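You operate a simulated robot arm through the tools that you are given. There is no shell and no other tool.

You are at the controls of a simulated robot arm. One attempt, no reset.

## Task
Relieve the wiper web and the head vacuum for the long stop.
Fine: wiper wheel back to its stop, vacuum knob to least, then lift the tube clip off and drop it in the cassette box; shut the door.
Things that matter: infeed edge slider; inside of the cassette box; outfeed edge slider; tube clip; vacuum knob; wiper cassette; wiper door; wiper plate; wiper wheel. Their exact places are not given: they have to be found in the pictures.

The check looks at the end state, three seconds after you hand in, the way a careful person would. Anything else that was tipped, shoved, dropped, spilled or broken makes it a failure.

## Robot
A 6-joint arm with a two-finger gripper on a trunk, on a base that moves. Base frame: it is fixed to the floor where the robot stands at the start and does not move with it; the origin is under the middle of the robot, x ahead of it, y to its left, z up. Lengths are in mm, angles in rad, forces in N, time in s.
With the tool pointing down near the work surface it reaches from about 180 to 820 mm from the robot's upright axis, wherever it stands. Its first joint turns from -2.897 to 2.897 rad. Places, roughly: infeed edge slider [-1300, -1700, 1300]; inside of the cassette box [-1200, -2000, 700]; outfeed edge slider [-1300, -1700, 1400]; tube clip [-1000, -2000, 1000]; vacuum knob [-1300, -1800, 1100]; wiper cassette [-1500, -1750, 750]; wiper door [-1300, -2400, 1200]; wiper plate [-1300, -1800, 1200]; wiper wheel [-1400, -1700, 1100]. Payload 1.66 kg.
Tool frame: the origin (TCP) lies between the finger pads and is the grasp point; the fingertips stand 16 mm ahead of it; z points along the fingers, y is the line along which they close. The gripper opens to 111 mm; its body begins 104 mm behind the TCP.
Orientation is that of the tool frame in the base frame, as a unit quaternion [x, y, z, w]. With the fingers straight down and closing along the base's y, the tool's x points along the base's -x, its y along +y and its z along -z.

## Interface
- The arm moves only by the tool send_rows. Its argument "rows" is a list of rows, each a list of 7 numbers: the shift along the base's x, y, z in units of 50 mm (1.0 is 50 mm), then the turn, a rotation vector about the base's x, y, z in units of 5 degrees (1.0 is 5 degrees), then the opening, from 0 (shut) to 1 (fully open). In form: [[dx, dy, dz, ax, ay, az, gripper], ...]. A call has 1 to 20 rows; each row shifts and turns the commanded pose from where the row before left it. A call with a number of a shift or a turn outside -1 to 1 is refused whole. A row lasts 0.2 s, in which the tool goes at most 50 mm and 0.15 rad; a call with a longer step from one row to the next is refused whole, and so is a gripper value outside its range. Where a pose cannot be reached the arm comes as near as it can. A force on the tool above 40 N (or 10 N above the force at the start of the call, whichever is more), or a blocked arm, ends the call early, and 0.2 s more pass. Each finger travels about 169.8 mm/s and halts on what it meets, pressing with about 32 N; the grip force reading is that of the motor and also rises with nothing between the fingers. The clock runs only during rows and for 0.2 s after the last one: add rows that do not move to give the fingers time. It gives the time, the measured TCP pose, the force on the tool (base axes), the opening and the grip force at its end, in the units of the frame above (readings bear some noise), with the torque about the TCP (base axes, N m) and any sound that the robot's microphone picked up.
- Cameras (640 x 400 px; columns grow to the right, rows downward): "scene" is now at [74.3, 171.3, 1554.6]; the picture's right is [-0.29, -0.96, 0.00], its down [-0.60, 0.18, -0.78] and it looks along [0.75, -0.22, -0.62] (base axes); focal length 256 px, centre (320, 200). "wrist" rides on the gripper at [70, 14, -143] in the tool frame; the picture's right is [-0.19, 0.98, 0.00], its down [-0.87, -0.17, -0.47] and it looks along [-0.46, -0.09, 0.88] (tool axes); focal length 230 px, centre (320, 200).
- grab_frame(camera): a new picture of that camera. No time passes.
- slide_trunk(by): moves the trunk up (or, below 0, down) by that many mm; the arm and the scene camera ride with it, the base frame stays. It gives what a move gives, with no picture.
- drive_base(legs): drives the robot by 1 to 6 legs, each [ahead, left, turn to the left] in mm, mm and rad, along the robot's own axes; the way and the turn of a leg run together, so that a leg with both is an arc; at most 1500 mm and 3.142 rad a leg. The arm and the cameras ride along, it lands a little off, and it stops where it bumps. It gives what a move gives.
- head_to(pan, tilt): turns the head with the scene camera to pan (to the left, within 2.094 rad either way) and tilt (down, from -0.506 to 1.204), counted from straight ahead of the robot. It gives what a move gives.
- pixel_to_xyz(camera, pixels): for up to 12 pixels [column, row] of the newest picture of that camera ("zoom" is the newest enlarged one), the place [x, y, z] in the base frame of the surface seen there, good to about 2 mm, but the place of the scene camera against the robot may be out by one fixed shift of up to 25 mm in any direction. No time passes.
- zoom(camera, box): a new picture of the part [left, top, right, bottom] of that camera's present view, enlarged. No time passes.
- close_job(): hands the job in; it is judged then, once.

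Unless the task says otherwise, let go and move clear before handing in.

The tools are called after "Call:" by a JSON object that holds its "method" and its "body". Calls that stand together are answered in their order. send_rows: Moves the arm, as the interface text tells. Its arguments: {"type":"object","properties":{"rows":{"type":"array"}},"required":["rows"]} The other tools are called the same way: slide_trunk (by) moves the trunk up or down; drive_base (legs) drives the base; head_to (pan, tilt) turns the head that bears the scene camera; grab_frame (camera) takes a picture; pixel_to_xyz (camera, pixels) gives the place of the surface under pixels of a picture; zoom (camera, box) takes an enlarged picture of a part of a camera's view; close_job () hands the job in.

At the start:

```text
time_s: 0.0
position: [445.6, -29.5, 1228.7]
ee_rot: [0.0, 1.0, 0.0, 0.0]
contact_force: [-1.0, -0.1, -0.4]
moment: [-0.02, -0.01, -0.01]
opening: 110.6
gripper_force: 0.1
trunk travel left (down, up): [-125.0, 465.0]
robot x, y, heading: [1.6, 0.1, 0.001]
head pan, tilt (commanded): [-0.29, 0.672]
```

scene: 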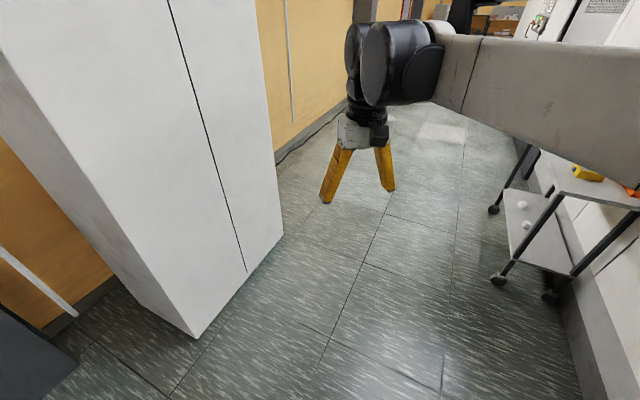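
wrist: 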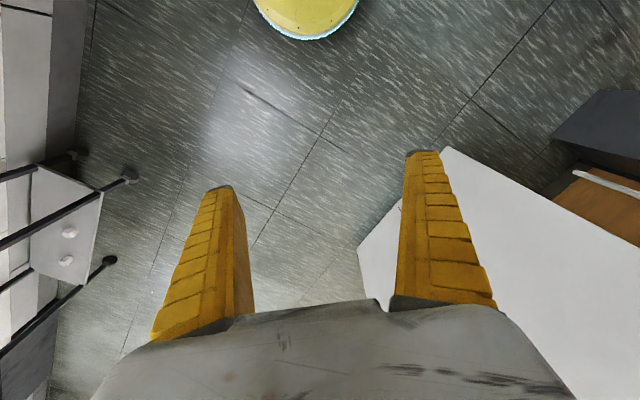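

The first pictures show a cabinet (left), a corridor floor and a trolley on the right; the work site is behind and to the right. I'll turn the head to look that way.

Call:
{"method": "head_to", "body": {"pan": -2.09, "tilt": 0.3}}

```text
time_s: 1.8
position: [446.9, -30.9, 1228.4]
ee_rot: [-0.001, 1.0, 0.001, 0.0]
contact_force: [0.2, 0.2, -0.9]
moment: [0.02, -0.01, 0.0]
opening: 110.8
gripper_force: 0.1
trunk travel left (down, up): [-125.0, 465.0]
robot x, y, heading: [1.9, -1.3, 0.0]
head pan, tilt (commanded): [-2.089, 0.3]
```

Head is turned; now I take a picture to see the machine.

Call:
{"method": "grab_frame", "body": {"camera": "scene"}}

```text
taken
```

scene: 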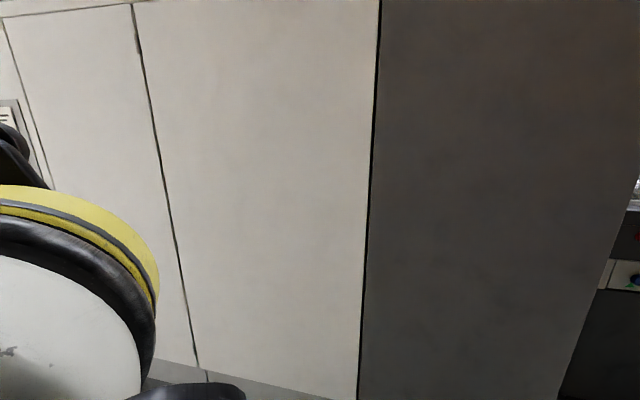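

The picture shows the side of a large machine/cabinet (columns 0–640) close on the robot's right, with something at column 600+, row 280. I'll look at more directions before driving.

Call:
{"method": "pixel_to_xyz", "body": {"camera": "scene", "pixels": [[30, 150], [170, 200], [360, 200], [375, 390], [560, 390], [620, 200], [632, 280], [600, 280], [637, 200], [200, 370]]}}

Call:
{"method": "head_to", "body": {"pan": -1.3, "tilt": 0.5}}

Call:
{"method": "grab_frame", "body": {"camera": "scene"}}

Call:
{"method": "head_to", "body": {"pan": 2.09, "tilt": 0.5}}

Call:
{"method": "grab_frame", "body": {"camera": "scene"}}

```text
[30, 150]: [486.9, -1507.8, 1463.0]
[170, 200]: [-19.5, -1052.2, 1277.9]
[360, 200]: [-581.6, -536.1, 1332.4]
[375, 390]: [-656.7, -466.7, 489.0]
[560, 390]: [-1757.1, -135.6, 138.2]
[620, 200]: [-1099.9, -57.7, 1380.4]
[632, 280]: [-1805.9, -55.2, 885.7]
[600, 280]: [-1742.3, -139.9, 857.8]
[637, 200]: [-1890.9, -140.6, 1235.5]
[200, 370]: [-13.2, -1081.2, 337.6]
```

```text
time_s: 2.9
position: [445.3, -29.5, 1229.2]
ee_rot: [0.001, 1.0, -0.001, 0.0]
contact_force: [0.1, -0.4, 0.6]
moment: [0.02, -0.02, -0.01]
opening: 111.1
gripper_force: 0.0
trunk travel left (down, up): [-125.0, 465.0]
robot x, y, heading: [0.5, 0.2, -0.002]
head pan, tilt (commanded): [-1.3, 0.499]
```

```text
taken
```

scene: 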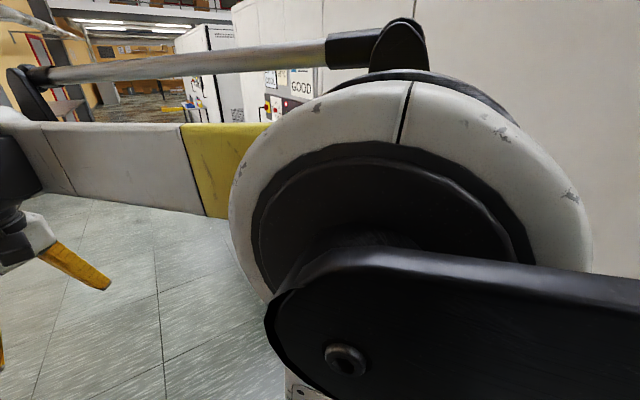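

```text
time_s: 5.8
position: [445.3, -30.4, 1228.7]
ee_rot: [0.0, 1.0, 0.001, 0.0]
contact_force: [0.6, 0.3, -0.1]
moment: [-0.05, 0.0, 0.03]
opening: 111.0
gripper_force: 0.0
trunk travel left (down, up): [-125.0, 465.0]
robot x, y, heading: [-2.4, -2.0, 0.001]
head pan, tilt (commanded): [2.089, 0.499]
```

```text
taken
```

scene: 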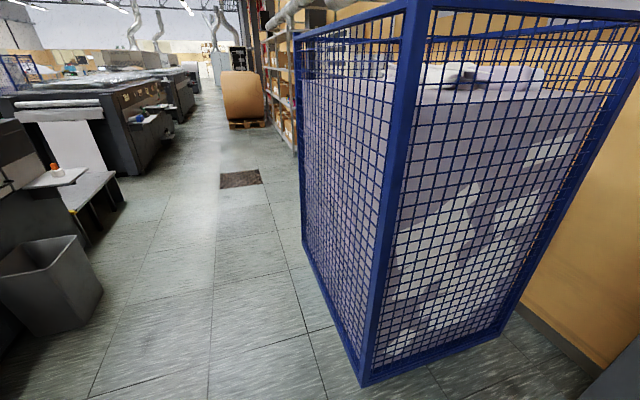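

The scene picture at pan 2.09 shows an aisle going back with machines on the left (bin at 50,280; step at 90,190; little table at 55,175). I'll measure these places to map the layout.

Call:
{"method": "pixel_to_xyz", "body": {"camera": "scene", "pixels": [[50, 300], [10, 260], [60, 172], [100, 200], [125, 170], [20, 120], [80, 140], [240, 180], [150, 300], [365, 380], [300, 240], [10, 350]]}}

Call:
{"method": "zoom", "body": {"camera": "scene", "box": [0, 40, 256, 200]}}

Call:
{"method": "head_to", "body": {"pan": -2.09, "tilt": 0.6}}

Call:
{"method": "grab_frame", "body": {"camera": "scene"}}

```text
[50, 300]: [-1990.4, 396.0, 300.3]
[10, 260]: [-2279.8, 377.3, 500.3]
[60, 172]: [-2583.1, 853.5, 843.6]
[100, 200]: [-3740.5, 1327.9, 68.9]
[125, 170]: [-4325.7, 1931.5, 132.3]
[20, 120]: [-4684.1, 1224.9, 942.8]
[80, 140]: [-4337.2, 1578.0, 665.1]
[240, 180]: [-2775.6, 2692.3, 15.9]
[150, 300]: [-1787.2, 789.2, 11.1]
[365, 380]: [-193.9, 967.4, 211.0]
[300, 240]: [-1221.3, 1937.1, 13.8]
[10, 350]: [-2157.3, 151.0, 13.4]
```

```text
2.50 times, centred on (128, 120) of scene
```

zoom: 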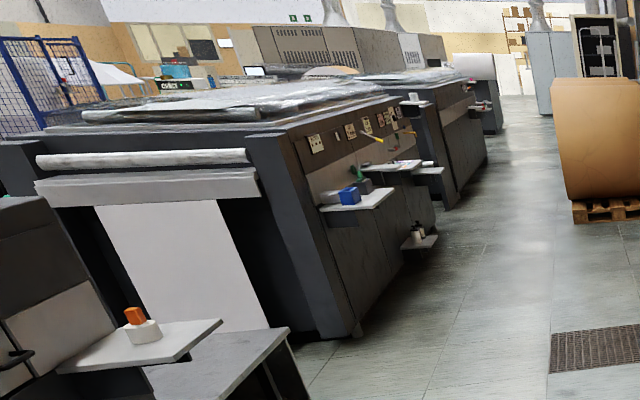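

```text
time_s: 9.2
position: [445.8, -30.0, 1228.0]
ee_rot: [0.0, 1.0, 0.0, 0.0]
contact_force: [0.1, -0.9, -0.7]
moment: [-0.03, 0.0, -0.03]
opening: 111.0
gripper_force: 0.1
trunk travel left (down, up): [-125.0, 465.0]
robot x, y, heading: [0.0, 7.2, -0.0]
head pan, tilt (commanded): [-2.089, 0.6]
```

```text
taken
```

scene: 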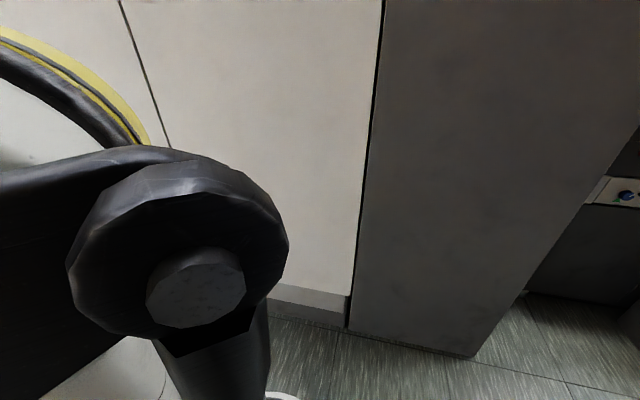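

The dark panel ends near floor pixel (470,355), with a gap beyond it, and the coordinates show the aisle running along about (-0.74, 0.68). I'll measure the panel base and floor in the gap to plan the drive.

Call:
{"method": "pixel_to_xyz", "body": {"camera": "scene", "pixels": [[350, 325], [470, 352], [525, 292], [560, 300], [630, 190], [600, 340], [635, 305], [580, 250], [630, 290], [500, 390], [330, 310]]}}

```text
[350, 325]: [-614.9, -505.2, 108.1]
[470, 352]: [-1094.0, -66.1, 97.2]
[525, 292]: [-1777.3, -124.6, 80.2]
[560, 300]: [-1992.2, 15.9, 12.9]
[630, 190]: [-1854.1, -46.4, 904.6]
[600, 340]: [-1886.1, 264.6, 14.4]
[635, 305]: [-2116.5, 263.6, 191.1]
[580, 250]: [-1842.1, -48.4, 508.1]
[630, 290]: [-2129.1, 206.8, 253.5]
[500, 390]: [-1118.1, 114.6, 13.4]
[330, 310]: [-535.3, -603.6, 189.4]
```

The recess beyond the dark panel is only about 0.5 m deep (pixel 580,250), while the targets lie about 1.4 m behind this wall, so I probably have to go around. I'll look toward the front and right for a way around.

Call:
{"method": "head_to", "body": {"pan": -0.75, "tilt": 0.25}}

Call:
{"method": "grab_frame", "body": {"camera": "scene"}}

Call:
{"method": "head_to", "body": {"pan": 0.0, "tilt": 0.25}}

Call:
{"method": "grab_frame", "body": {"camera": "scene"}}

```text
time_s: 10.7
position: [446.3, -30.5, 1228.0]
ee_rot: [0.0, 1.0, 0.001, 0.0]
contact_force: [-0.3, 0.0, 0.0]
moment: [0.0, 0.02, -0.01]
opening: 110.9
gripper_force: 0.1
trunk travel left (down, up): [-125.0, 465.0]
robot x, y, heading: [-0.7, -1.2, -0.002]
head pan, tilt (commanded): [-0.75, 0.25]
```

```text
taken
```

scene: 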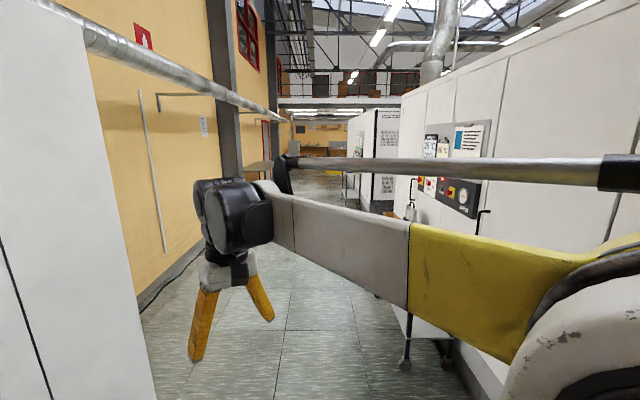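

```text
time_s: 11.8
position: [445.7, -30.6, 1228.5]
ee_rot: [0.0, 1.0, 0.0, 0.0]
contact_force: [0.2, 0.5, -1.0]
moment: [0.02, 0.03, 0.01]
opening: 110.7
gripper_force: 0.0
trunk travel left (down, up): [-125.0, 465.0]
robot x, y, heading: [0.6, -2.3, -0.001]
head pan, tilt (commanded): [0.0, 0.25]
```

```text
taken
```

scene: 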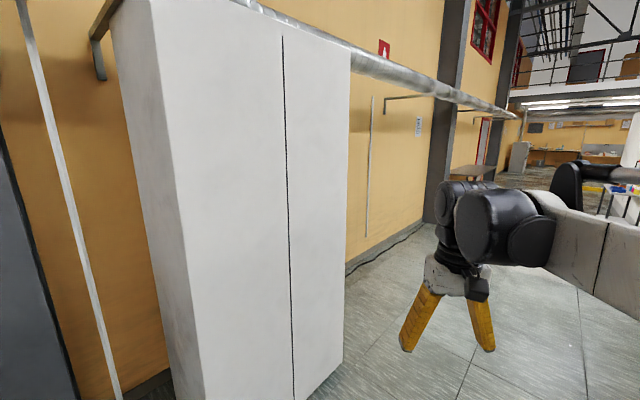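

The white unit (columns 400–640 in the -0.75 view) runs far forward with another cabinet (350–400) after it. I'll measure how far it goes.

Call:
{"method": "head_to", "body": {"pan": -0.75, "tilt": 0.25}}

Call:
{"method": "grab_frame", "body": {"camera": "scene"}}

Call:
{"method": "pixel_to_xyz", "body": {"camera": "scene", "pixels": [[402, 130], [398, 145], [370, 150], [348, 150], [420, 120], [405, 360], [445, 350], [500, 100], [330, 195], [465, 205], [385, 200], [600, 60]]}}

Call:
{"method": "zoom", "body": {"camera": "scene", "box": [240, 90, 520, 265]}}

```text
time_s: 12.9
position: [446.2, -30.0, 1229.2]
ee_rot: [0.0, 1.0, 0.0, 0.0]
contact_force: [0.0, 0.5, 0.8]
moment: [-0.02, 0.01, 0.03]
opening: 110.8
gripper_force: 0.0
trunk travel left (down, up): [-125.0, 465.0]
robot x, y, heading: [-2.2, 1.4, 0.004]
head pan, tilt (commanded): [-0.75, 0.25]
```

```text
taken
```

scene: 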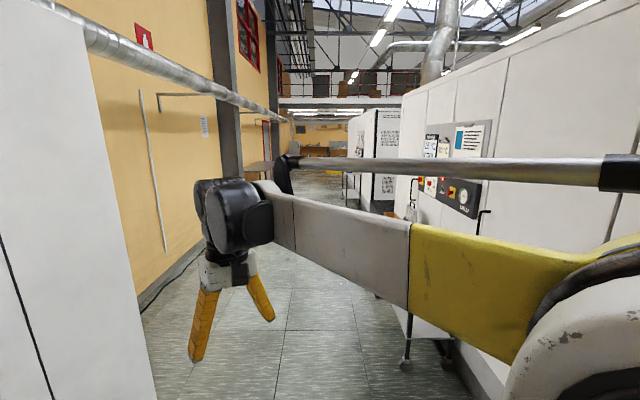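

```text
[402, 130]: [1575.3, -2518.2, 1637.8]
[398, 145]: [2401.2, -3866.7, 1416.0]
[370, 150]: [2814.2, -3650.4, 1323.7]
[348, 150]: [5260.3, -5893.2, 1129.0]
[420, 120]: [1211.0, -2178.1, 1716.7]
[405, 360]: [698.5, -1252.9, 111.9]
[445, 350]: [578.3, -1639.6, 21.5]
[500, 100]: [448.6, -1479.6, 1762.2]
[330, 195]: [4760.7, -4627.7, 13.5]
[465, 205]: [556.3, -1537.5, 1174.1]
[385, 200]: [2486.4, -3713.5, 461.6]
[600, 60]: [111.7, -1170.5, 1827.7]
```

```text
2.29 times, centred on (380, 178) of scene
```

zoom: 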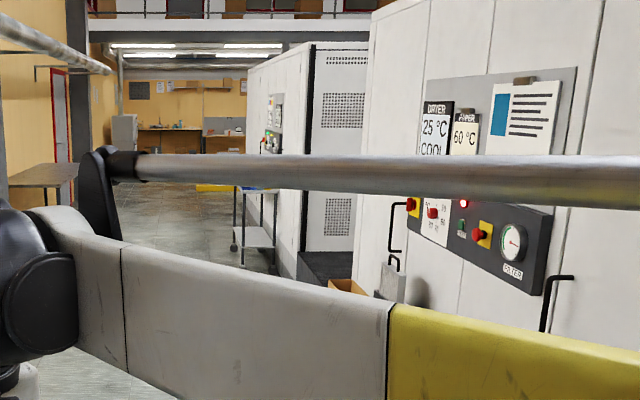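

The dryer unit runs from about 2.9 m ahead back to the dark panel's end about 0.77 m behind me, so the nearer way round is behind. I'll drive back-left along the aisle by about 1 m and look into the recess there.

Call:
{"method": "drive_base", "body": {"legs": [[-804, 601, 0]]}}

Call:
{"method": "head_to", "body": {"pan": -2.09, "tilt": 0.3}}

Call:
{"method": "grab_frame", "body": {"camera": "scene"}}

```text
time_s: 18.0
position: [-350.5, 560.3, 1227.8]
ee_rot: [0.001, 1.0, 0.0, 0.0]
contact_force: [0.4, 0.2, -0.1]
moment: [0.02, 0.0, -0.02]
opening: 110.8
gripper_force: 0.0
trunk travel left (down, up): [-125.0, 465.0]
robot x, y, heading: [-797.4, 591.9, 0.0]
head pan, tilt (commanded): [-0.75, 0.25]
```

```text
time_s: 19.5
position: [-350.5, 561.1, 1229.2]
ee_rot: [0.001, 1.0, 0.001, 0.0]
contact_force: [0.3, 0.2, 0.1]
moment: [0.01, 0.02, 0.02]
opening: 111.1
gripper_force: 0.1
trunk travel left (down, up): [-125.0, 465.0]
robot x, y, heading: [-799.6, 589.4, -0.001]
head pan, tilt (commanded): [-2.089, 0.3]
```

```text
taken
```

scene: 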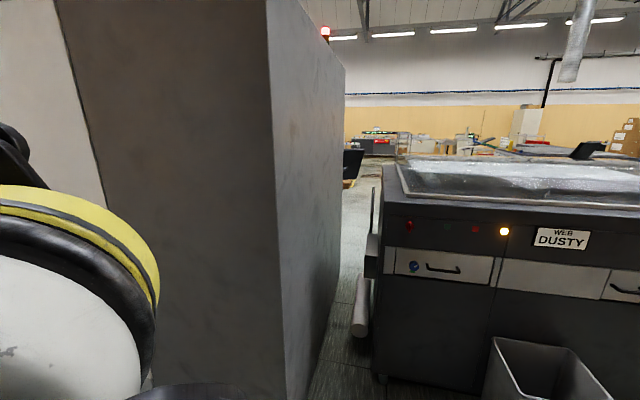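

A passage opens between the dark unit's end face (columns 270–345) and the "WEB DUSTY" machine (from column 365). I'll measure its width and depth.

Call:
{"method": "pixel_to_xyz", "body": {"camera": "scene", "pixels": [[272, 200], [343, 200], [335, 240], [300, 380], [372, 210], [362, 310], [350, 350], [372, 370], [350, 250], [352, 165], [380, 270], [358, 200]]}}

Call:
{"method": "zoom", "body": {"camera": "scene", "box": [280, 100, 440, 400]}}

```text
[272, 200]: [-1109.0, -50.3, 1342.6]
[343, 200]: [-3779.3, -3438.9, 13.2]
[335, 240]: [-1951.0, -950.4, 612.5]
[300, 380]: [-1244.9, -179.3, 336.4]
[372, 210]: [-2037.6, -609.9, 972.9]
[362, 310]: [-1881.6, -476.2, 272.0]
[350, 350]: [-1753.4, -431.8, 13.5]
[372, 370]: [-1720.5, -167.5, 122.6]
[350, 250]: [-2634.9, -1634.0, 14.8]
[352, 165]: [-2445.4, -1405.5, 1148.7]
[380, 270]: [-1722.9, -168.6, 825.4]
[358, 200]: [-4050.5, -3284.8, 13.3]
```

```text
1.33 times, centred on (360, 250) of scene
```

zoom: 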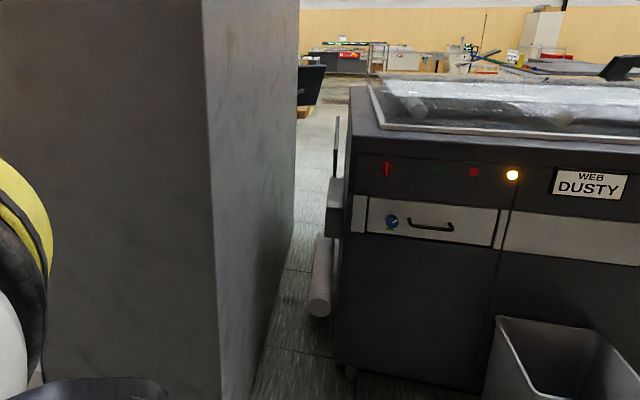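

The passage is only about 280–370 mm wide (end face t≈785 vs machine t≈1154), too narrow for the base. I'll look along the aisle behind for another opening.

Call:
{"method": "head_to", "body": {"pan": 2.09, "tilt": 0.2}}

Call:
{"method": "grab_frame", "body": {"camera": "scene"}}

Call:
{"method": "pixel_to_xyz", "body": {"camera": "scene", "pixels": [[20, 150], [60, 150], [20, 250], [60, 250], [100, 200], [130, 200], [80, 200], [40, 300], [10, 100], [100, 100], [150, 120], [120, 230]]}}

```text
time_s: 22.9
position: [-350.0, 560.1, 1228.6]
ee_rot: [0.001, 1.0, 0.0, -0.001]
contact_force: [-0.3, -0.1, -0.5]
moment: [0.01, 0.0, 0.01]
opening: 111.0
gripper_force: 0.1
trunk travel left (down, up): [-125.0, 465.0]
robot x, y, heading: [-795.6, 590.5, -0.0]
head pan, tilt (commanded): [2.089, 0.201]
```

```text
taken
```

scene: 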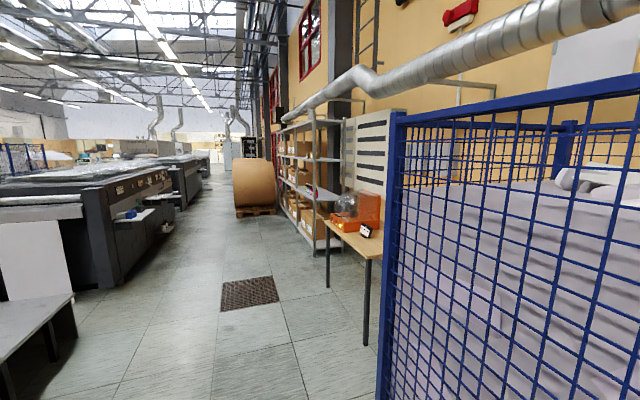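

```text
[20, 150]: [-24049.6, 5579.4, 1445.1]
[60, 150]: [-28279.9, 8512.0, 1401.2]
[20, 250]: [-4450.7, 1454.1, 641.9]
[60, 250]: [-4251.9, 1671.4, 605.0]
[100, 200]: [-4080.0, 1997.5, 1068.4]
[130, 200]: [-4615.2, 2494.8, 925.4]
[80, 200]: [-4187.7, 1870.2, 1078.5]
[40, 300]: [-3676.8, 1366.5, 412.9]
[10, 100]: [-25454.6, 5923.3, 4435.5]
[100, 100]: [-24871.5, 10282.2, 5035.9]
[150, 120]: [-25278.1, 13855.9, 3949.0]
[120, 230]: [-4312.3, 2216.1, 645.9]
```

The aisle's other machines are at (60,250) about 3.3 m further; the zone directly behind is in my blind angle. I'll turn the base a little to the left to see the stretch between the "dusty" machine and the next one.

Call:
{"method": "drive_base", "body": {"legs": [[0, 0, 0.45]]}}

Call:
{"method": "grab_frame", "body": {"camera": "scene"}}

Call:
{"method": "pixel_to_xyz", "body": {"camera": "scene", "pixels": [[60, 200], [100, 230], [150, 230], [200, 230], [250, 230], [200, 260], [150, 300], [240, 260], [100, 300], [60, 260], [20, 200], [20, 260]]}}

```text
time_s: 24.6
position: [-381.3, 758.1, 1227.3]
ee_rot: [-0.224, 0.975, -0.001, 0.001]
contact_force: [-0.2, 0.9, -0.5]
moment: [0.01, 0.03, 0.04]
opening: 110.8
gripper_force: 0.0
trunk travel left (down, up): [-125.0, 465.0]
robot x, y, heading: [-797.7, 591.9, 0.454]
head pan, tilt (commanded): [2.089, 0.201]
```

```text
taken
```

scene: 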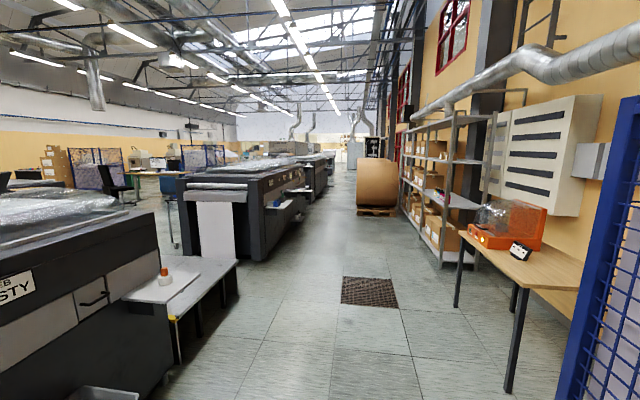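

```text
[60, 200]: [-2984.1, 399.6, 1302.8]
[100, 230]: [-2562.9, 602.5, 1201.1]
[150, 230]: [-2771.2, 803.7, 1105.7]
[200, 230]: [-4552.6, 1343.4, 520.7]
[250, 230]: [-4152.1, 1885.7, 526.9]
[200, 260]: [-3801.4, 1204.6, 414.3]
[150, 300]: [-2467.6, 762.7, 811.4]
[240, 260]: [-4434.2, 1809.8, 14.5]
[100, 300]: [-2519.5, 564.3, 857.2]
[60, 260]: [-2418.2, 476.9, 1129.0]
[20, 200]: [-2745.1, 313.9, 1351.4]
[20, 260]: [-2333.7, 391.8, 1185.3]
```

There may be a gap between the bench (170–240, 260–340) and the next machine (180–260, 180–260). I'll zoom in there.

Call:
{"method": "zoom", "body": {"camera": "scene", "box": [80, 150, 320, 300]}}

Call:
{"method": "pixel_to_xyz", "body": {"camera": "zoom", "pixels": [[420, 290], [390, 380], [250, 240], [480, 280], [500, 295], [260, 100], [230, 200], [300, 260], [245, 255], [100, 220], [150, 150], [290, 240]]}}

```text
2.67 times, centred on (200, 225) of scene
```

zoom: 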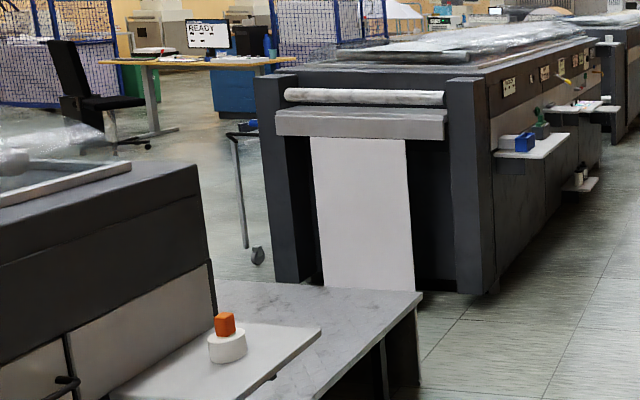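

```text
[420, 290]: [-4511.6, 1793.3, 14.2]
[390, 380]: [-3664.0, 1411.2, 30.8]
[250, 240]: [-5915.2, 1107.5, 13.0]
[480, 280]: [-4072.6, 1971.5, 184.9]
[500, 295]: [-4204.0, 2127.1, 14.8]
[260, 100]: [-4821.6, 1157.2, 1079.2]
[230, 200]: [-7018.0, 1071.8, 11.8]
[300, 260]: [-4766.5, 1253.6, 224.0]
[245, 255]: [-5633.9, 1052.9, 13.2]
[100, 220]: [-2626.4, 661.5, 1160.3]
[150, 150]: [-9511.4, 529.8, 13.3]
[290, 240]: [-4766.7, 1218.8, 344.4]
```

The gap at that end is partly bridged by the bench and hanging web. The other end (beyond the dryer) had about 1.5 m of room, so I'll look that way again from here and measure the aisle.

Call:
{"method": "head_to", "body": {"pan": -1.2, "tilt": 0.35}}

Call:
{"method": "grab_frame", "body": {"camera": "scene"}}

```text
time_s: 27.4
position: [-382.1, 758.4, 1229.4]
ee_rot: [-0.224, 0.975, 0.0, -0.001]
contact_force: [-1.0, 0.6, 0.1]
moment: [0.02, 0.02, -0.02]
opening: 110.8
gripper_force: 0.0
trunk travel left (down, up): [-125.0, 465.0]
robot x, y, heading: [-797.0, 588.3, 0.451]
head pan, tilt (commanded): [-1.201, 0.351]
```

```text
taken
```

scene: 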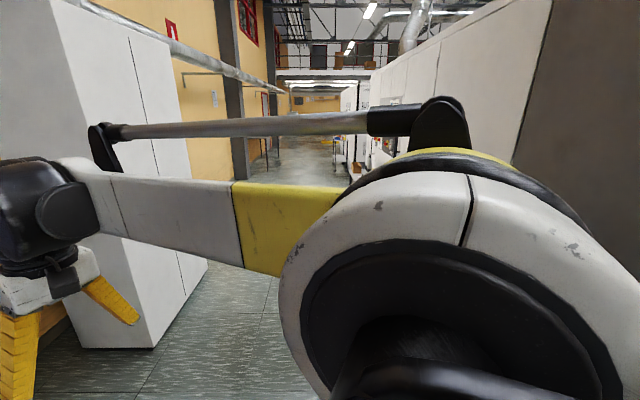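

The arm covers much of the view; I measure the left cabinet's foot (155,345 and 205,262), wall and far points.

Call:
{"method": "pixel_to_xyz", "body": {"camera": "scene", "pixels": [[155, 344], [205, 264], [82, 346], [220, 165], [240, 170], [270, 150], [300, 160], [345, 105], [362, 100], [372, 90], [335, 155], [350, 175]]}}

Call:
{"method": "zoom", "body": {"camera": "scene", "box": [240, 60, 440, 185]}}

```text
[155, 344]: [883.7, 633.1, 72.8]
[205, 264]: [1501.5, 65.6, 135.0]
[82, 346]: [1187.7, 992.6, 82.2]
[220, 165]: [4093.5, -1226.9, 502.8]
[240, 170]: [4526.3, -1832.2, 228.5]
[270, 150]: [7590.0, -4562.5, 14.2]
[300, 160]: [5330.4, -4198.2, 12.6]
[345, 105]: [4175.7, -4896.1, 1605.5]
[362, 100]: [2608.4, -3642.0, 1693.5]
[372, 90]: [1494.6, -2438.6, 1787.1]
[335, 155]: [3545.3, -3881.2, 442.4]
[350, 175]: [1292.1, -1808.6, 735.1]
```

```text
3.20 times, centred on (340, 122) of scene
```

zoom: 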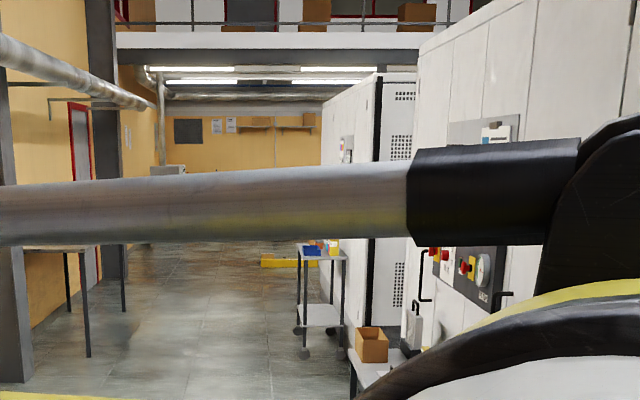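

The left cabinet's front is at n≈1060 and the trolley reaches only to n≈-450, so the aisle toward the far end of the dryer is clear. I'll turn to face along it and drive 3 m, keeping left of the trolley.

Call:
{"method": "drive_base", "body": {"legs": [[0, 0, -1.195], [1500, 250, 0], [1400, 0, 0]]}}

Call:
{"method": "head_to", "body": {"pan": -1.0, "tilt": 0.3}}

Call:
{"method": "grab_frame", "body": {"camera": "scene"}}

```text
refused: leg 2 is longer than a leg can be; nothing moved
```

```text
time_s: 28.1
position: [-381.9, 760.4, 1230.4]
ee_rot: [-0.224, 0.975, 0.001, 0.0]
contact_force: [-0.3, -0.4, 0.1]
moment: [0.02, -0.03, -0.01]
opening: 110.9
gripper_force: 0.1
trunk travel left (down, up): [-125.0, 465.0]
robot x, y, heading: [-796.9, 594.7, 0.452]
head pan, tilt (commanded): [-1.0, 0.3]
```

```text
taken
```

scene: 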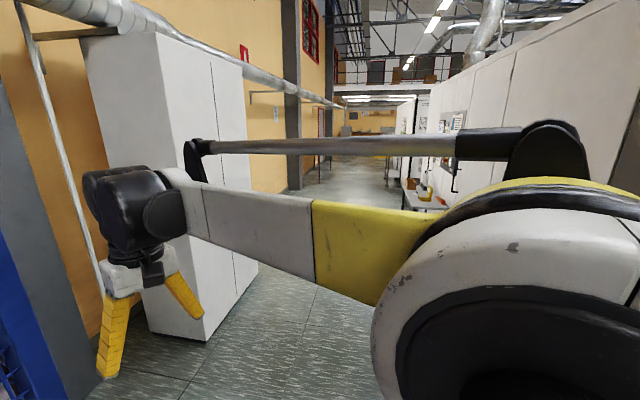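

The leg was over the 1500 mm limit, so nothing moved; I'll resend slightly shorter legs.

Call:
{"method": "drive_base", "body": {"legs": [[0, 0, -1.195], [1400, 250, 0], [1400, 0, 0]]}}

Call:
{"method": "head_to", "body": {"pan": -0.9, "tilt": 0.3}}

Call:
{"method": "grab_frame", "body": {"camera": "scene"}}

```text
time_s: 45.0
position: [1812.5, -1424.0, 1228.7]
ee_rot: [0.347, 0.938, 0.0, 0.001]
contact_force: [-0.1, 0.0, 0.3]
moment: [0.03, -0.02, 0.0]
opening: 110.7
gripper_force: 0.0
trunk travel left (down, up): [-125.0, 465.0]
robot x, y, heading: [1491.6, -1109.8, -0.707]
head pan, tilt (commanded): [-1.0, 0.3]
```

```text
time_s: 45.6
position: [1811.5, -1424.9, 1229.7]
ee_rot: [0.347, 0.938, -0.001, 0.0]
contact_force: [-1.1, 0.9, -0.1]
moment: [0.04, 0.02, 0.03]
opening: 111.1
gripper_force: 0.1
trunk travel left (down, up): [-125.0, 465.0]
robot x, y, heading: [1494.5, -1111.3, -0.704]
head pan, tilt (commanded): [-0.901, 0.3]
```

```text
taken
```

scene: 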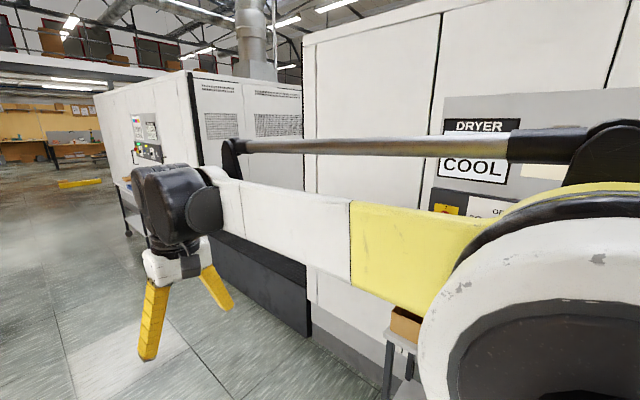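

Between the dryer and the next cabinet there's a low black block (pixels 210–310, 230–330). I'll measure it.

Call:
{"method": "pixel_to_xyz", "body": {"camera": "scene", "pixels": [[230, 250], [300, 300], [305, 330], [215, 262], [280, 120], [205, 120], [240, 130], [300, 80], [260, 280], [150, 180], [312, 300], [295, 275]]}}

Call:
{"method": "zoom", "body": {"camera": "scene", "box": [90, 50, 410, 250]}}

```text
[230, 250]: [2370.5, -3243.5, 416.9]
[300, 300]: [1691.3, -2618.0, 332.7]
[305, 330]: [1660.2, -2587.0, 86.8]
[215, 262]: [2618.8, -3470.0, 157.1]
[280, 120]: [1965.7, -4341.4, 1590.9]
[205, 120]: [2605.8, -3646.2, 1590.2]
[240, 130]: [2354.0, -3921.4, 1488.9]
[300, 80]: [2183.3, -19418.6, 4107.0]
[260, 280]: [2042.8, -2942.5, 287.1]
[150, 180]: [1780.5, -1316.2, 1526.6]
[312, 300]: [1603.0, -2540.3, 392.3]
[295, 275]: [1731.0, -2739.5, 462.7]
```

```text
2.00 times, centred on (250, 150) of scene
```

zoom: 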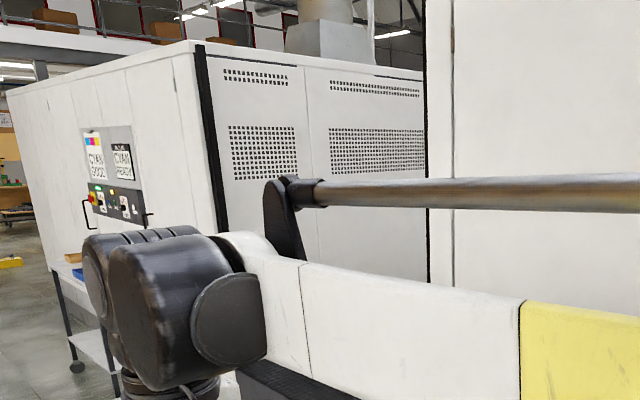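

The black block (about 460 mm high) closes this gap completely along n≈-787. I'll look further along the aisle past the CYAN cabinet.

Call:
{"method": "head_to", "body": {"pan": -0.2, "tilt": 0.2}}

Call:
{"method": "grab_frame", "body": {"camera": "scene"}}

Call:
{"method": "slide_trunk", "body": {"by": 460}}

Call:
{"method": "grab_frame", "body": {"camera": "scene"}}

```text
time_s: 46.7
position: [1812.0, -1425.8, 1228.9]
ee_rot: [0.346, 0.938, 0.0, 0.001]
contact_force: [-0.5, 0.3, 0.4]
moment: [-0.01, 0.0, 0.0]
opening: 110.6
gripper_force: 0.0
trunk travel left (down, up): [-125.0, 465.0]
robot x, y, heading: [1494.2, -1114.3, -0.707]
head pan, tilt (commanded): [-0.201, 0.201]
```

```text
taken
```

scene: 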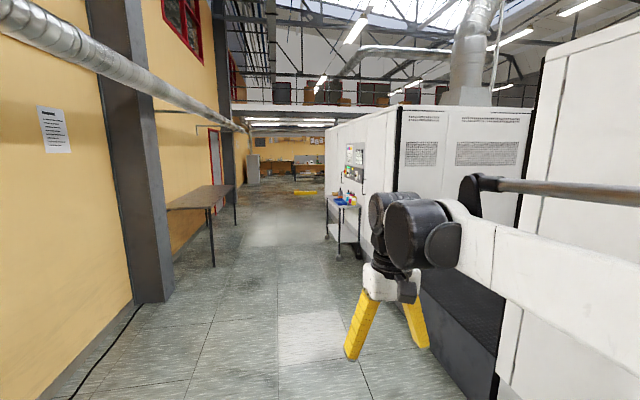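

```text
refused: 460 is not a number from -400 to 400
```

```text
taken
```

scene: 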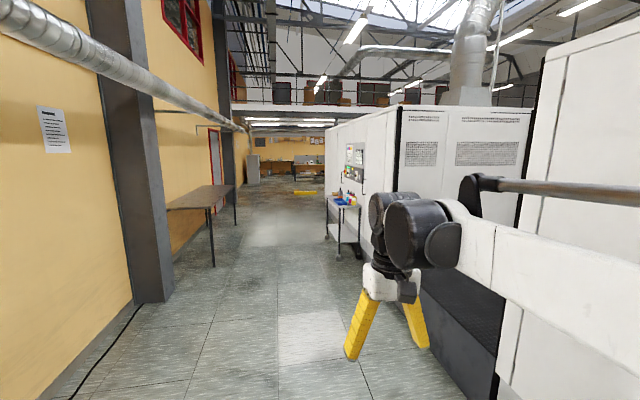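

The aisle runs clear along the CYAN cabinet to its end near column 325. I'll zoom and measure what's beyond.

Call:
{"method": "zoom", "body": {"camera": "scene", "box": [230, 110, 390, 210]}}

Call:
{"method": "pixel_to_xyz", "body": {"camera": "zoom", "pixels": [[382, 200], [300, 330], [340, 270], [370, 250], [280, 220], [375, 290], [360, 200], [100, 240], [300, 225], [330, 225], [200, 350], [390, 330]]}}

```text
4.00 times, centred on (310, 160) of scene
```

zoom: 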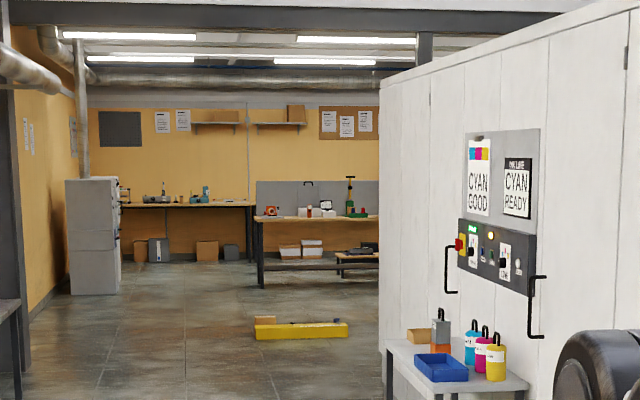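

```text
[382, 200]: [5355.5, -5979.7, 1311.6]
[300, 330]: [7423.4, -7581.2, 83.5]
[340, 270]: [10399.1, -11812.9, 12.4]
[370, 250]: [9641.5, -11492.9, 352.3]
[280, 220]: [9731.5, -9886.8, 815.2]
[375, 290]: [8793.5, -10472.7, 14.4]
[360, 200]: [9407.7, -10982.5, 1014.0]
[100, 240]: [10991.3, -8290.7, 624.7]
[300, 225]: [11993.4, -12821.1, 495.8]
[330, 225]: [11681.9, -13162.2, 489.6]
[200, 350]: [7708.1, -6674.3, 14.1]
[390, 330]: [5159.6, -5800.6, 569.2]
```

Beyond the CYAN cabinet's end (t≈-7980) the floor looks open for metres. I'll check clearances of the left column foot (172,300), table leg (213,265) and trolley legs (360,255) before driving on.

Call:
{"method": "pixel_to_xyz", "body": {"camera": "scene", "pixels": [[170, 298], [213, 264], [237, 222], [335, 255], [360, 255], [300, 300], [495, 390], [425, 300], [330, 235], [290, 240]]}}

```text
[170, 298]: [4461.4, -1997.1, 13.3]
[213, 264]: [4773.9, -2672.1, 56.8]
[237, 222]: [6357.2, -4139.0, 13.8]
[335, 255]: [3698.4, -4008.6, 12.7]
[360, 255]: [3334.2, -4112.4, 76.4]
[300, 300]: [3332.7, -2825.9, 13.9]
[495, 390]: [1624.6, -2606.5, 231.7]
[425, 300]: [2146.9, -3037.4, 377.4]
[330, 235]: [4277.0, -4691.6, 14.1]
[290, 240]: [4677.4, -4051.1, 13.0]
```

The corridor is clear between n≈-457 (trolley) and n≈1240 (table). I'll drive 5.8 m ahead.

Call:
{"method": "drive_base", "body": {"legs": [[1450, 0, 0], [1450, 0, 0], [1450, 0, 0], [1450, 0, 0]]}}

Call:
{"method": "head_to", "body": {"pan": -1.2, "tilt": 0.25}}

Call:
{"method": "grab_frame", "body": {"camera": "scene"}}

```text
time_s: 74.4
position: [6346.8, -5078.3, 1229.9]
ee_rot: [0.325, 0.946, 0.0, 0.0]
contact_force: [0.3, 0.0, 0.5]
moment: [0.0, 0.03, 0.0]
opening: 110.9
gripper_force: 0.0
trunk travel left (down, up): [-125.0, 465.0]
robot x, y, heading: [6013.4, -4775.3, -0.657]
head pan, tilt (commanded): [-0.201, 0.201]
```

```text
time_s: 75.7
position: [6348.2, -5077.3, 1229.1]
ee_rot: [0.325, 0.946, -0.001, 0.0]
contact_force: [0.5, -0.8, 0.6]
moment: [-0.03, -0.04, 0.01]
opening: 111.0
gripper_force: 0.1
trunk travel left (down, up): [-125.0, 465.0]
robot x, y, heading: [6013.4, -4780.2, -0.664]
head pan, tilt (commanded): [-1.201, 0.25]
```

```text
taken
```

scene: 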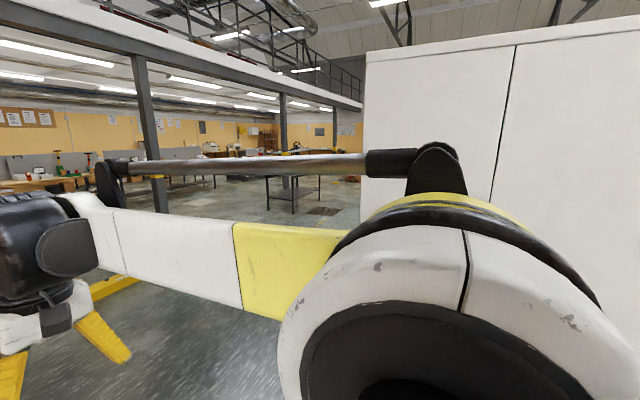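

The cabinet ends at column 362 and the hall beyond is open (tables at 290,190). I'll drive past the end and look back around the corner.

Call:
{"method": "drive_base", "body": {"legs": [[1111, -424, 0], [0, 0, -1.2]]}}

Call:
{"method": "head_to", "body": {"pan": -0.6, "tilt": 0.25}}

Call:
{"method": "grab_frame", "body": {"camera": "scene"}}

```text
time_s: 84.8
position: [6457.6, -6220.8, 1229.3]
ee_rot: [0.812, 0.583, 0.0, 0.0]
contact_force: [0.1, 0.1, -0.1]
moment: [0.0, 0.03, 0.0]
opening: 110.9
gripper_force: 0.1
trunk travel left (down, up): [-125.0, 465.0]
robot x, y, heading: [6628.2, -5806.1, -1.892]
head pan, tilt (commanded): [-1.201, 0.25]
```

```text
time_s: 85.8
position: [6457.3, -6220.3, 1228.7]
ee_rot: [0.812, 0.583, 0.0, 0.0]
contact_force: [0.8, 0.3, -0.2]
moment: [0.04, 0.03, -0.01]
opening: 111.1
gripper_force: 0.0
trunk travel left (down, up): [-125.0, 465.0]
robot x, y, heading: [6630.6, -5811.9, -1.892]
head pan, tilt (commanded): [-0.6, 0.25]
```

```text
taken
```

scene: 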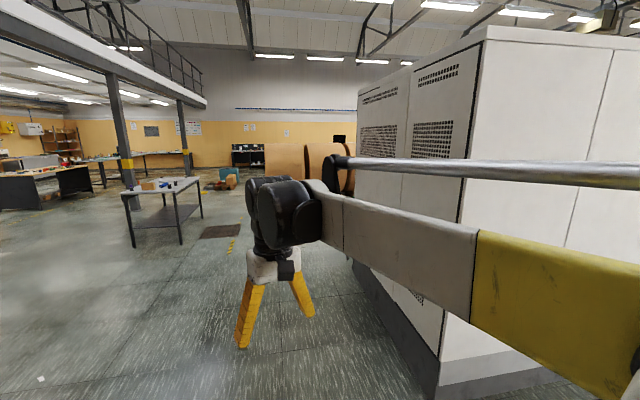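

The cabinet's end face runs from column 460 back to column 355, with open floor left of it and paper rolls (265–345, 165) further away. I'll measure the back corner and obstacles.

Call:
{"method": "pixel_to_xyz", "body": {"camera": "scene", "pixels": [[359, 130], [440, 375], [352, 268], [280, 175], [320, 160], [225, 232], [180, 240], [250, 160], [130, 245], [310, 250], [200, 215], [350, 240]]}}

Call:
{"method": "zoom", "body": {"camera": "scene", "box": [120, 100, 440, 300]}}

```text
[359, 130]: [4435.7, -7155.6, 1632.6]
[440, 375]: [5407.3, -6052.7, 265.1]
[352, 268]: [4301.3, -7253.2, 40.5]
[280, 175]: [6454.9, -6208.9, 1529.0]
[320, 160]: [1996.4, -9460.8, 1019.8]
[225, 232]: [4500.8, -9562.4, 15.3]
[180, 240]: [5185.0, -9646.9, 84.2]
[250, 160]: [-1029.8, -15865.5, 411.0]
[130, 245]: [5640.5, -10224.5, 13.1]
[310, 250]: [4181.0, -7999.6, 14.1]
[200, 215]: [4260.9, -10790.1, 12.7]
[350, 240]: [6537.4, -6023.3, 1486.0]
```

```text
2.00 times, centred on (280, 200) of scene
```

zoom: 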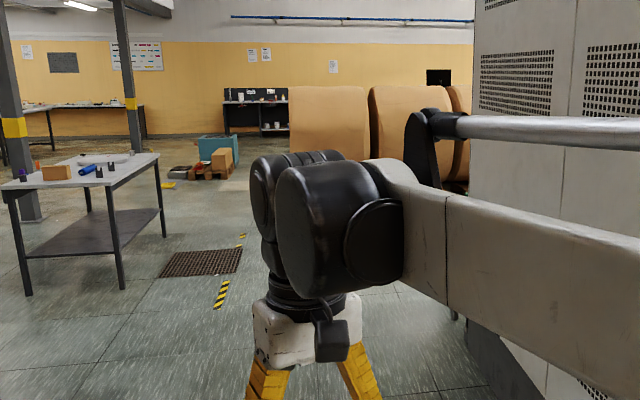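

The end face runs to n≈-2440; the floor beyond is clear (table far at t≈-10330, rolls at n≈-5600). I'll turn and drive across behind the cabinet to n≈-3300.

Call:
{"method": "drive_base", "body": {"legs": [[0, 0, -0.42], [1450, 0, 0], [1450, 0, 0], [500, 0, 0]]}}

Call:
{"method": "head_to", "body": {"pan": -1.5, "tilt": 0.2}}

Call:
{"method": "grab_frame", "body": {"camera": "scene"}}

```text
time_s: 103.6
position: [4008.3, -8636.9, 1228.7]
ee_rot: [0.915, 0.405, 0.001, 0.001]
contact_force: [-0.7, 0.6, 0.1]
moment: [0.0, -0.02, 0.02]
opening: 110.5
gripper_force: 0.1
trunk travel left (down, up): [-125.0, 465.0]
robot x, y, heading: [4332.0, -8326.1, -2.308]
head pan, tilt (commanded): [-0.6, 0.25]
```

```text
time_s: 104.8
position: [4008.9, -8637.9, 1228.0]
ee_rot: [0.915, 0.404, 0.0, 0.0]
contact_force: [0.0, 0.5, 0.2]
moment: [0.04, -0.01, 0.01]
opening: 110.7
gripper_force: 0.0
trunk travel left (down, up): [-125.0, 465.0]
robot x, y, heading: [4327.7, -8329.8, -2.304]
head pan, tilt (commanded): [-1.499, 0.201]
```

```text
taken
```

scene: 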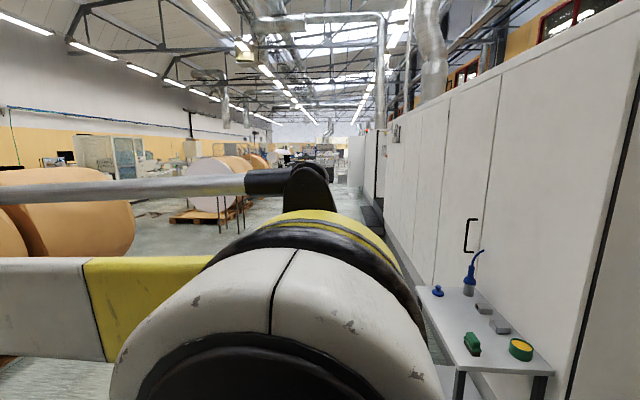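

I'm on the operator side now: an aisle runs along the cabinets, with a small trolley (480,340) near and paper rolls on pallets to the left (200,200). I'll measure the clear width.

Call:
{"method": "pixel_to_xyz", "body": {"camera": "scene", "pixels": [[440, 320], [460, 370], [550, 370], [120, 200], [210, 222], [230, 215], [385, 225], [370, 225], [355, 175], [366, 180], [300, 210], [180, 230]]}}

Call:
{"method": "zoom", "body": {"camera": "scene", "box": [150, 100, 470, 300]}}

```text
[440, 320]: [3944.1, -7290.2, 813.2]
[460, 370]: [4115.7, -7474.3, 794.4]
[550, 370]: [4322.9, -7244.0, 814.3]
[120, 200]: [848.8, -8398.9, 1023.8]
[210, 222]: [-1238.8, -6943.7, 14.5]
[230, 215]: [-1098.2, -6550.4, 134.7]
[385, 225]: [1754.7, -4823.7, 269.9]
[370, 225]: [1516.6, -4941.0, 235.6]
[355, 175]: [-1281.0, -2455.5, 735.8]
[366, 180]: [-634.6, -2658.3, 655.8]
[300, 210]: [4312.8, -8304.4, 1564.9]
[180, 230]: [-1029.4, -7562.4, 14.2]
```

```text
2.00 times, centred on (310, 200) of scene
```

zoom: 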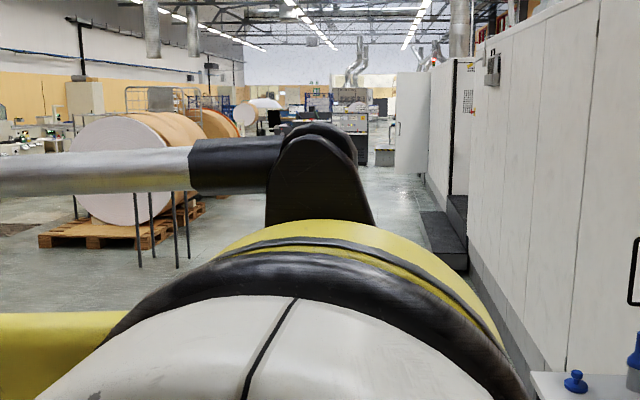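

The open white door shows at (355,175), measured near [-1281,-2455], matching the wiper door. I'll turn along the aisle and drive about 5.7 m toward it, keeping clear of trolley and steps.

Call:
{"method": "drive_base", "body": {"legs": [[0, 0, -1.579], [1400, 350, 0], [1450, 0, 0], [1450, 0, 0], [1200, 0, 0]]}}

Call:
{"method": "head_to", "body": {"pan": -0.6, "tilt": 0.3}}

Call:
{"method": "grab_frame", "body": {"camera": "scene"}}

```text
time_s: 134.9
position: [-44.4, -4384.0, 1227.5]
ee_rot: [0.921, -0.39, 0.0, 0.0]
contact_force: [0.5, 0.1, 0.5]
moment: [0.02, -0.02, -0.02]
opening: 111.0
gripper_force: 0.0
trunk travel left (down, up): [-125.0, 465.0]
robot x, y, heading: [241.3, -4727.6, 2.338]
head pan, tilt (commanded): [-1.499, 0.201]
```

```text
time_s: 136.1
position: [-44.8, -4383.8, 1228.4]
ee_rot: [0.921, -0.39, 0.0, 0.0]
contact_force: [0.1, 0.0, 0.2]
moment: [-0.01, -0.02, 0.01]
opening: 110.9
gripper_force: 0.0
trunk travel left (down, up): [-125.0, 465.0]
robot x, y, heading: [241.9, -4725.1, 2.344]
head pan, tilt (commanded): [-0.6, 0.3]
```

```text
taken
```

scene: 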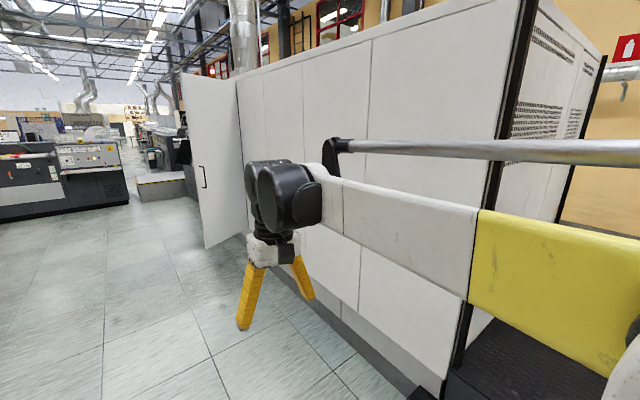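

The door (183–248, 70–248) stands open with its outer handle at (204,177). I'll measure its edges and the ground around.

Call:
{"method": "pixel_to_xyz", "body": {"camera": "scene", "pixels": [[190, 150], [236, 150], [206, 244], [240, 220], [204, 177], [185, 85], [160, 190], [60, 190], [120, 160], [90, 150], [150, 178], [255, 240]]}}

Call:
{"method": "zoom", "body": {"camera": "scene", "box": [0, 60, 256, 260]}}

```text
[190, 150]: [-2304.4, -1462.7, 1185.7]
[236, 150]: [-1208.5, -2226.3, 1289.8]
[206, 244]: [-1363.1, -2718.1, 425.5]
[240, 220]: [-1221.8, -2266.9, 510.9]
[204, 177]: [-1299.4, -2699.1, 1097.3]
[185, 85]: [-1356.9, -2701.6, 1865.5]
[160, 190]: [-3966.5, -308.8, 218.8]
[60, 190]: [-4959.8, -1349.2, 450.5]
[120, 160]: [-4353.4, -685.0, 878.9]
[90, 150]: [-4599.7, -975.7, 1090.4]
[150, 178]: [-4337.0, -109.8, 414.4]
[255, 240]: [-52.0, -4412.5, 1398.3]
```

```text
2.00 times, centred on (128, 160) of scene
```

zoom: 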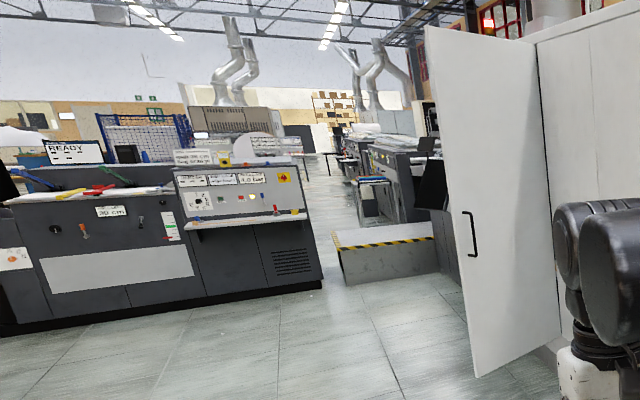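

The door hinge is near (-1215,-2245) and its free edge near (-1360,-2715), opened about 115°; the opening faces the aisle. I'll drive to about 1.2 m in front of the opening and turn to face it.

Call:
{"method": "drive_base", "body": {"legs": [[990, 181, 0], [990, 181, 0], [990, 181, 0], [0, 0, -1.515]]}}

Call:
{"method": "head_to", "body": {"pan": 0.0, "tilt": 0.3}}

Call:
{"method": "grab_frame", "body": {"camera": "scene"}}

```text
time_s: 154.6
position: [-1867.9, -2621.7, 1228.5]
ee_rot: [-0.408, 0.913, 0.0, 0.0]
contact_force: [-0.1, -0.8, 0.0]
moment: [-0.01, -0.02, 0.01]
opening: 111.0
gripper_force: 0.1
trunk travel left (down, up): [-125.0, 465.0]
robot x, y, heading: [-2188.0, -2937.5, 0.836]
head pan, tilt (commanded): [-0.6, 0.3]
```

```text
time_s: 155.6
position: [-1867.8, -2622.7, 1228.9]
ee_rot: [-0.409, 0.913, 0.0, 0.0]
contact_force: [0.1, -0.3, -0.5]
moment: [0.01, -0.01, 0.0]
opening: 110.9
gripper_force: 0.0
trunk travel left (down, up): [-125.0, 465.0]
robot x, y, heading: [-2184.4, -2935.6, 0.837]
head pan, tilt (commanded): [0.0, 0.3]
```

```text
taken
```

scene: 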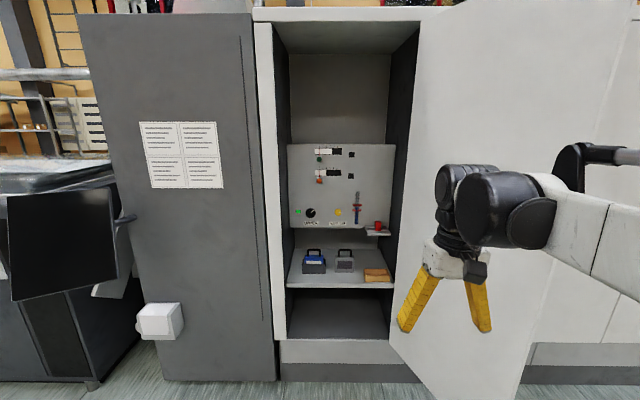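

The cupboard is open in front: panel with sliders (325,150 and 330,175), knobs and wheel (300–360, 210), shelf with boxes (310–380, 260). I'll zoom in.

Call:
{"method": "zoom", "body": {"camera": "scene", "box": [270, 130, 430, 230]}}

Call:
{"method": "zoom", "body": {"camera": "scene", "box": [270, 210, 430, 310]}}

Call:
{"method": "pixel_to_xyz", "body": {"camera": "scene", "pixels": [[262, 200], [275, 200], [400, 200], [412, 200], [300, 180], [380, 180], [310, 213], [357, 208], [377, 226], [314, 262], [345, 260], [376, 274]]}}

```text
4.00 times, centred on (350, 180) of scene
```

zoom: 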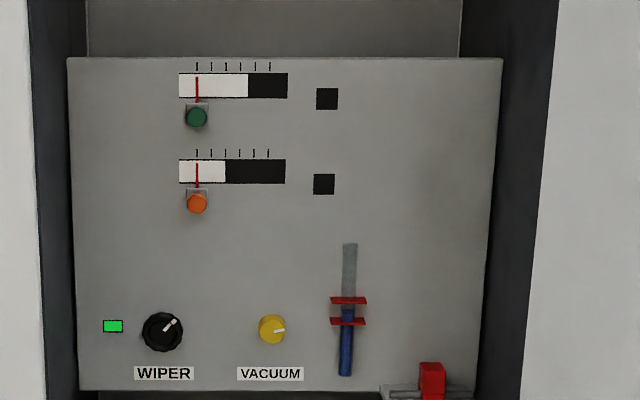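

```text
4.00 times, centred on (350, 260) of scene
```

zoom: 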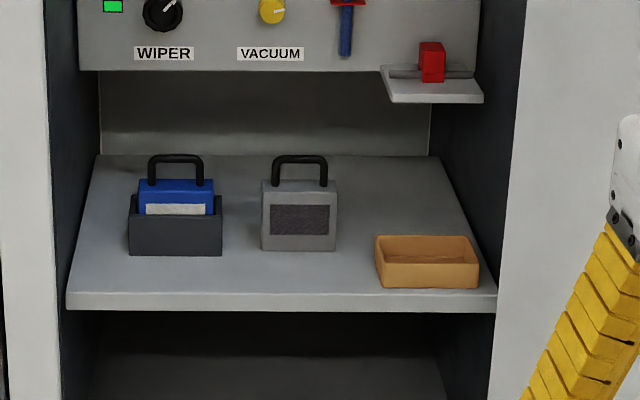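

```text
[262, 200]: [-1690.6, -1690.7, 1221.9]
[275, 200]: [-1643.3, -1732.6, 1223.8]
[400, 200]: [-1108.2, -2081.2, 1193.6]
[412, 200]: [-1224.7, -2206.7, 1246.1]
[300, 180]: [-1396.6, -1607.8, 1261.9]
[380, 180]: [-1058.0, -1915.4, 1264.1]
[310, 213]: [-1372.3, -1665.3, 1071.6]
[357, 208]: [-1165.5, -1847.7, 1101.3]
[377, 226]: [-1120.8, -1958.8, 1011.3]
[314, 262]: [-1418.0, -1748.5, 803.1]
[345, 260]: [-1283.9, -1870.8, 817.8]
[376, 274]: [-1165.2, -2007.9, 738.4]
```

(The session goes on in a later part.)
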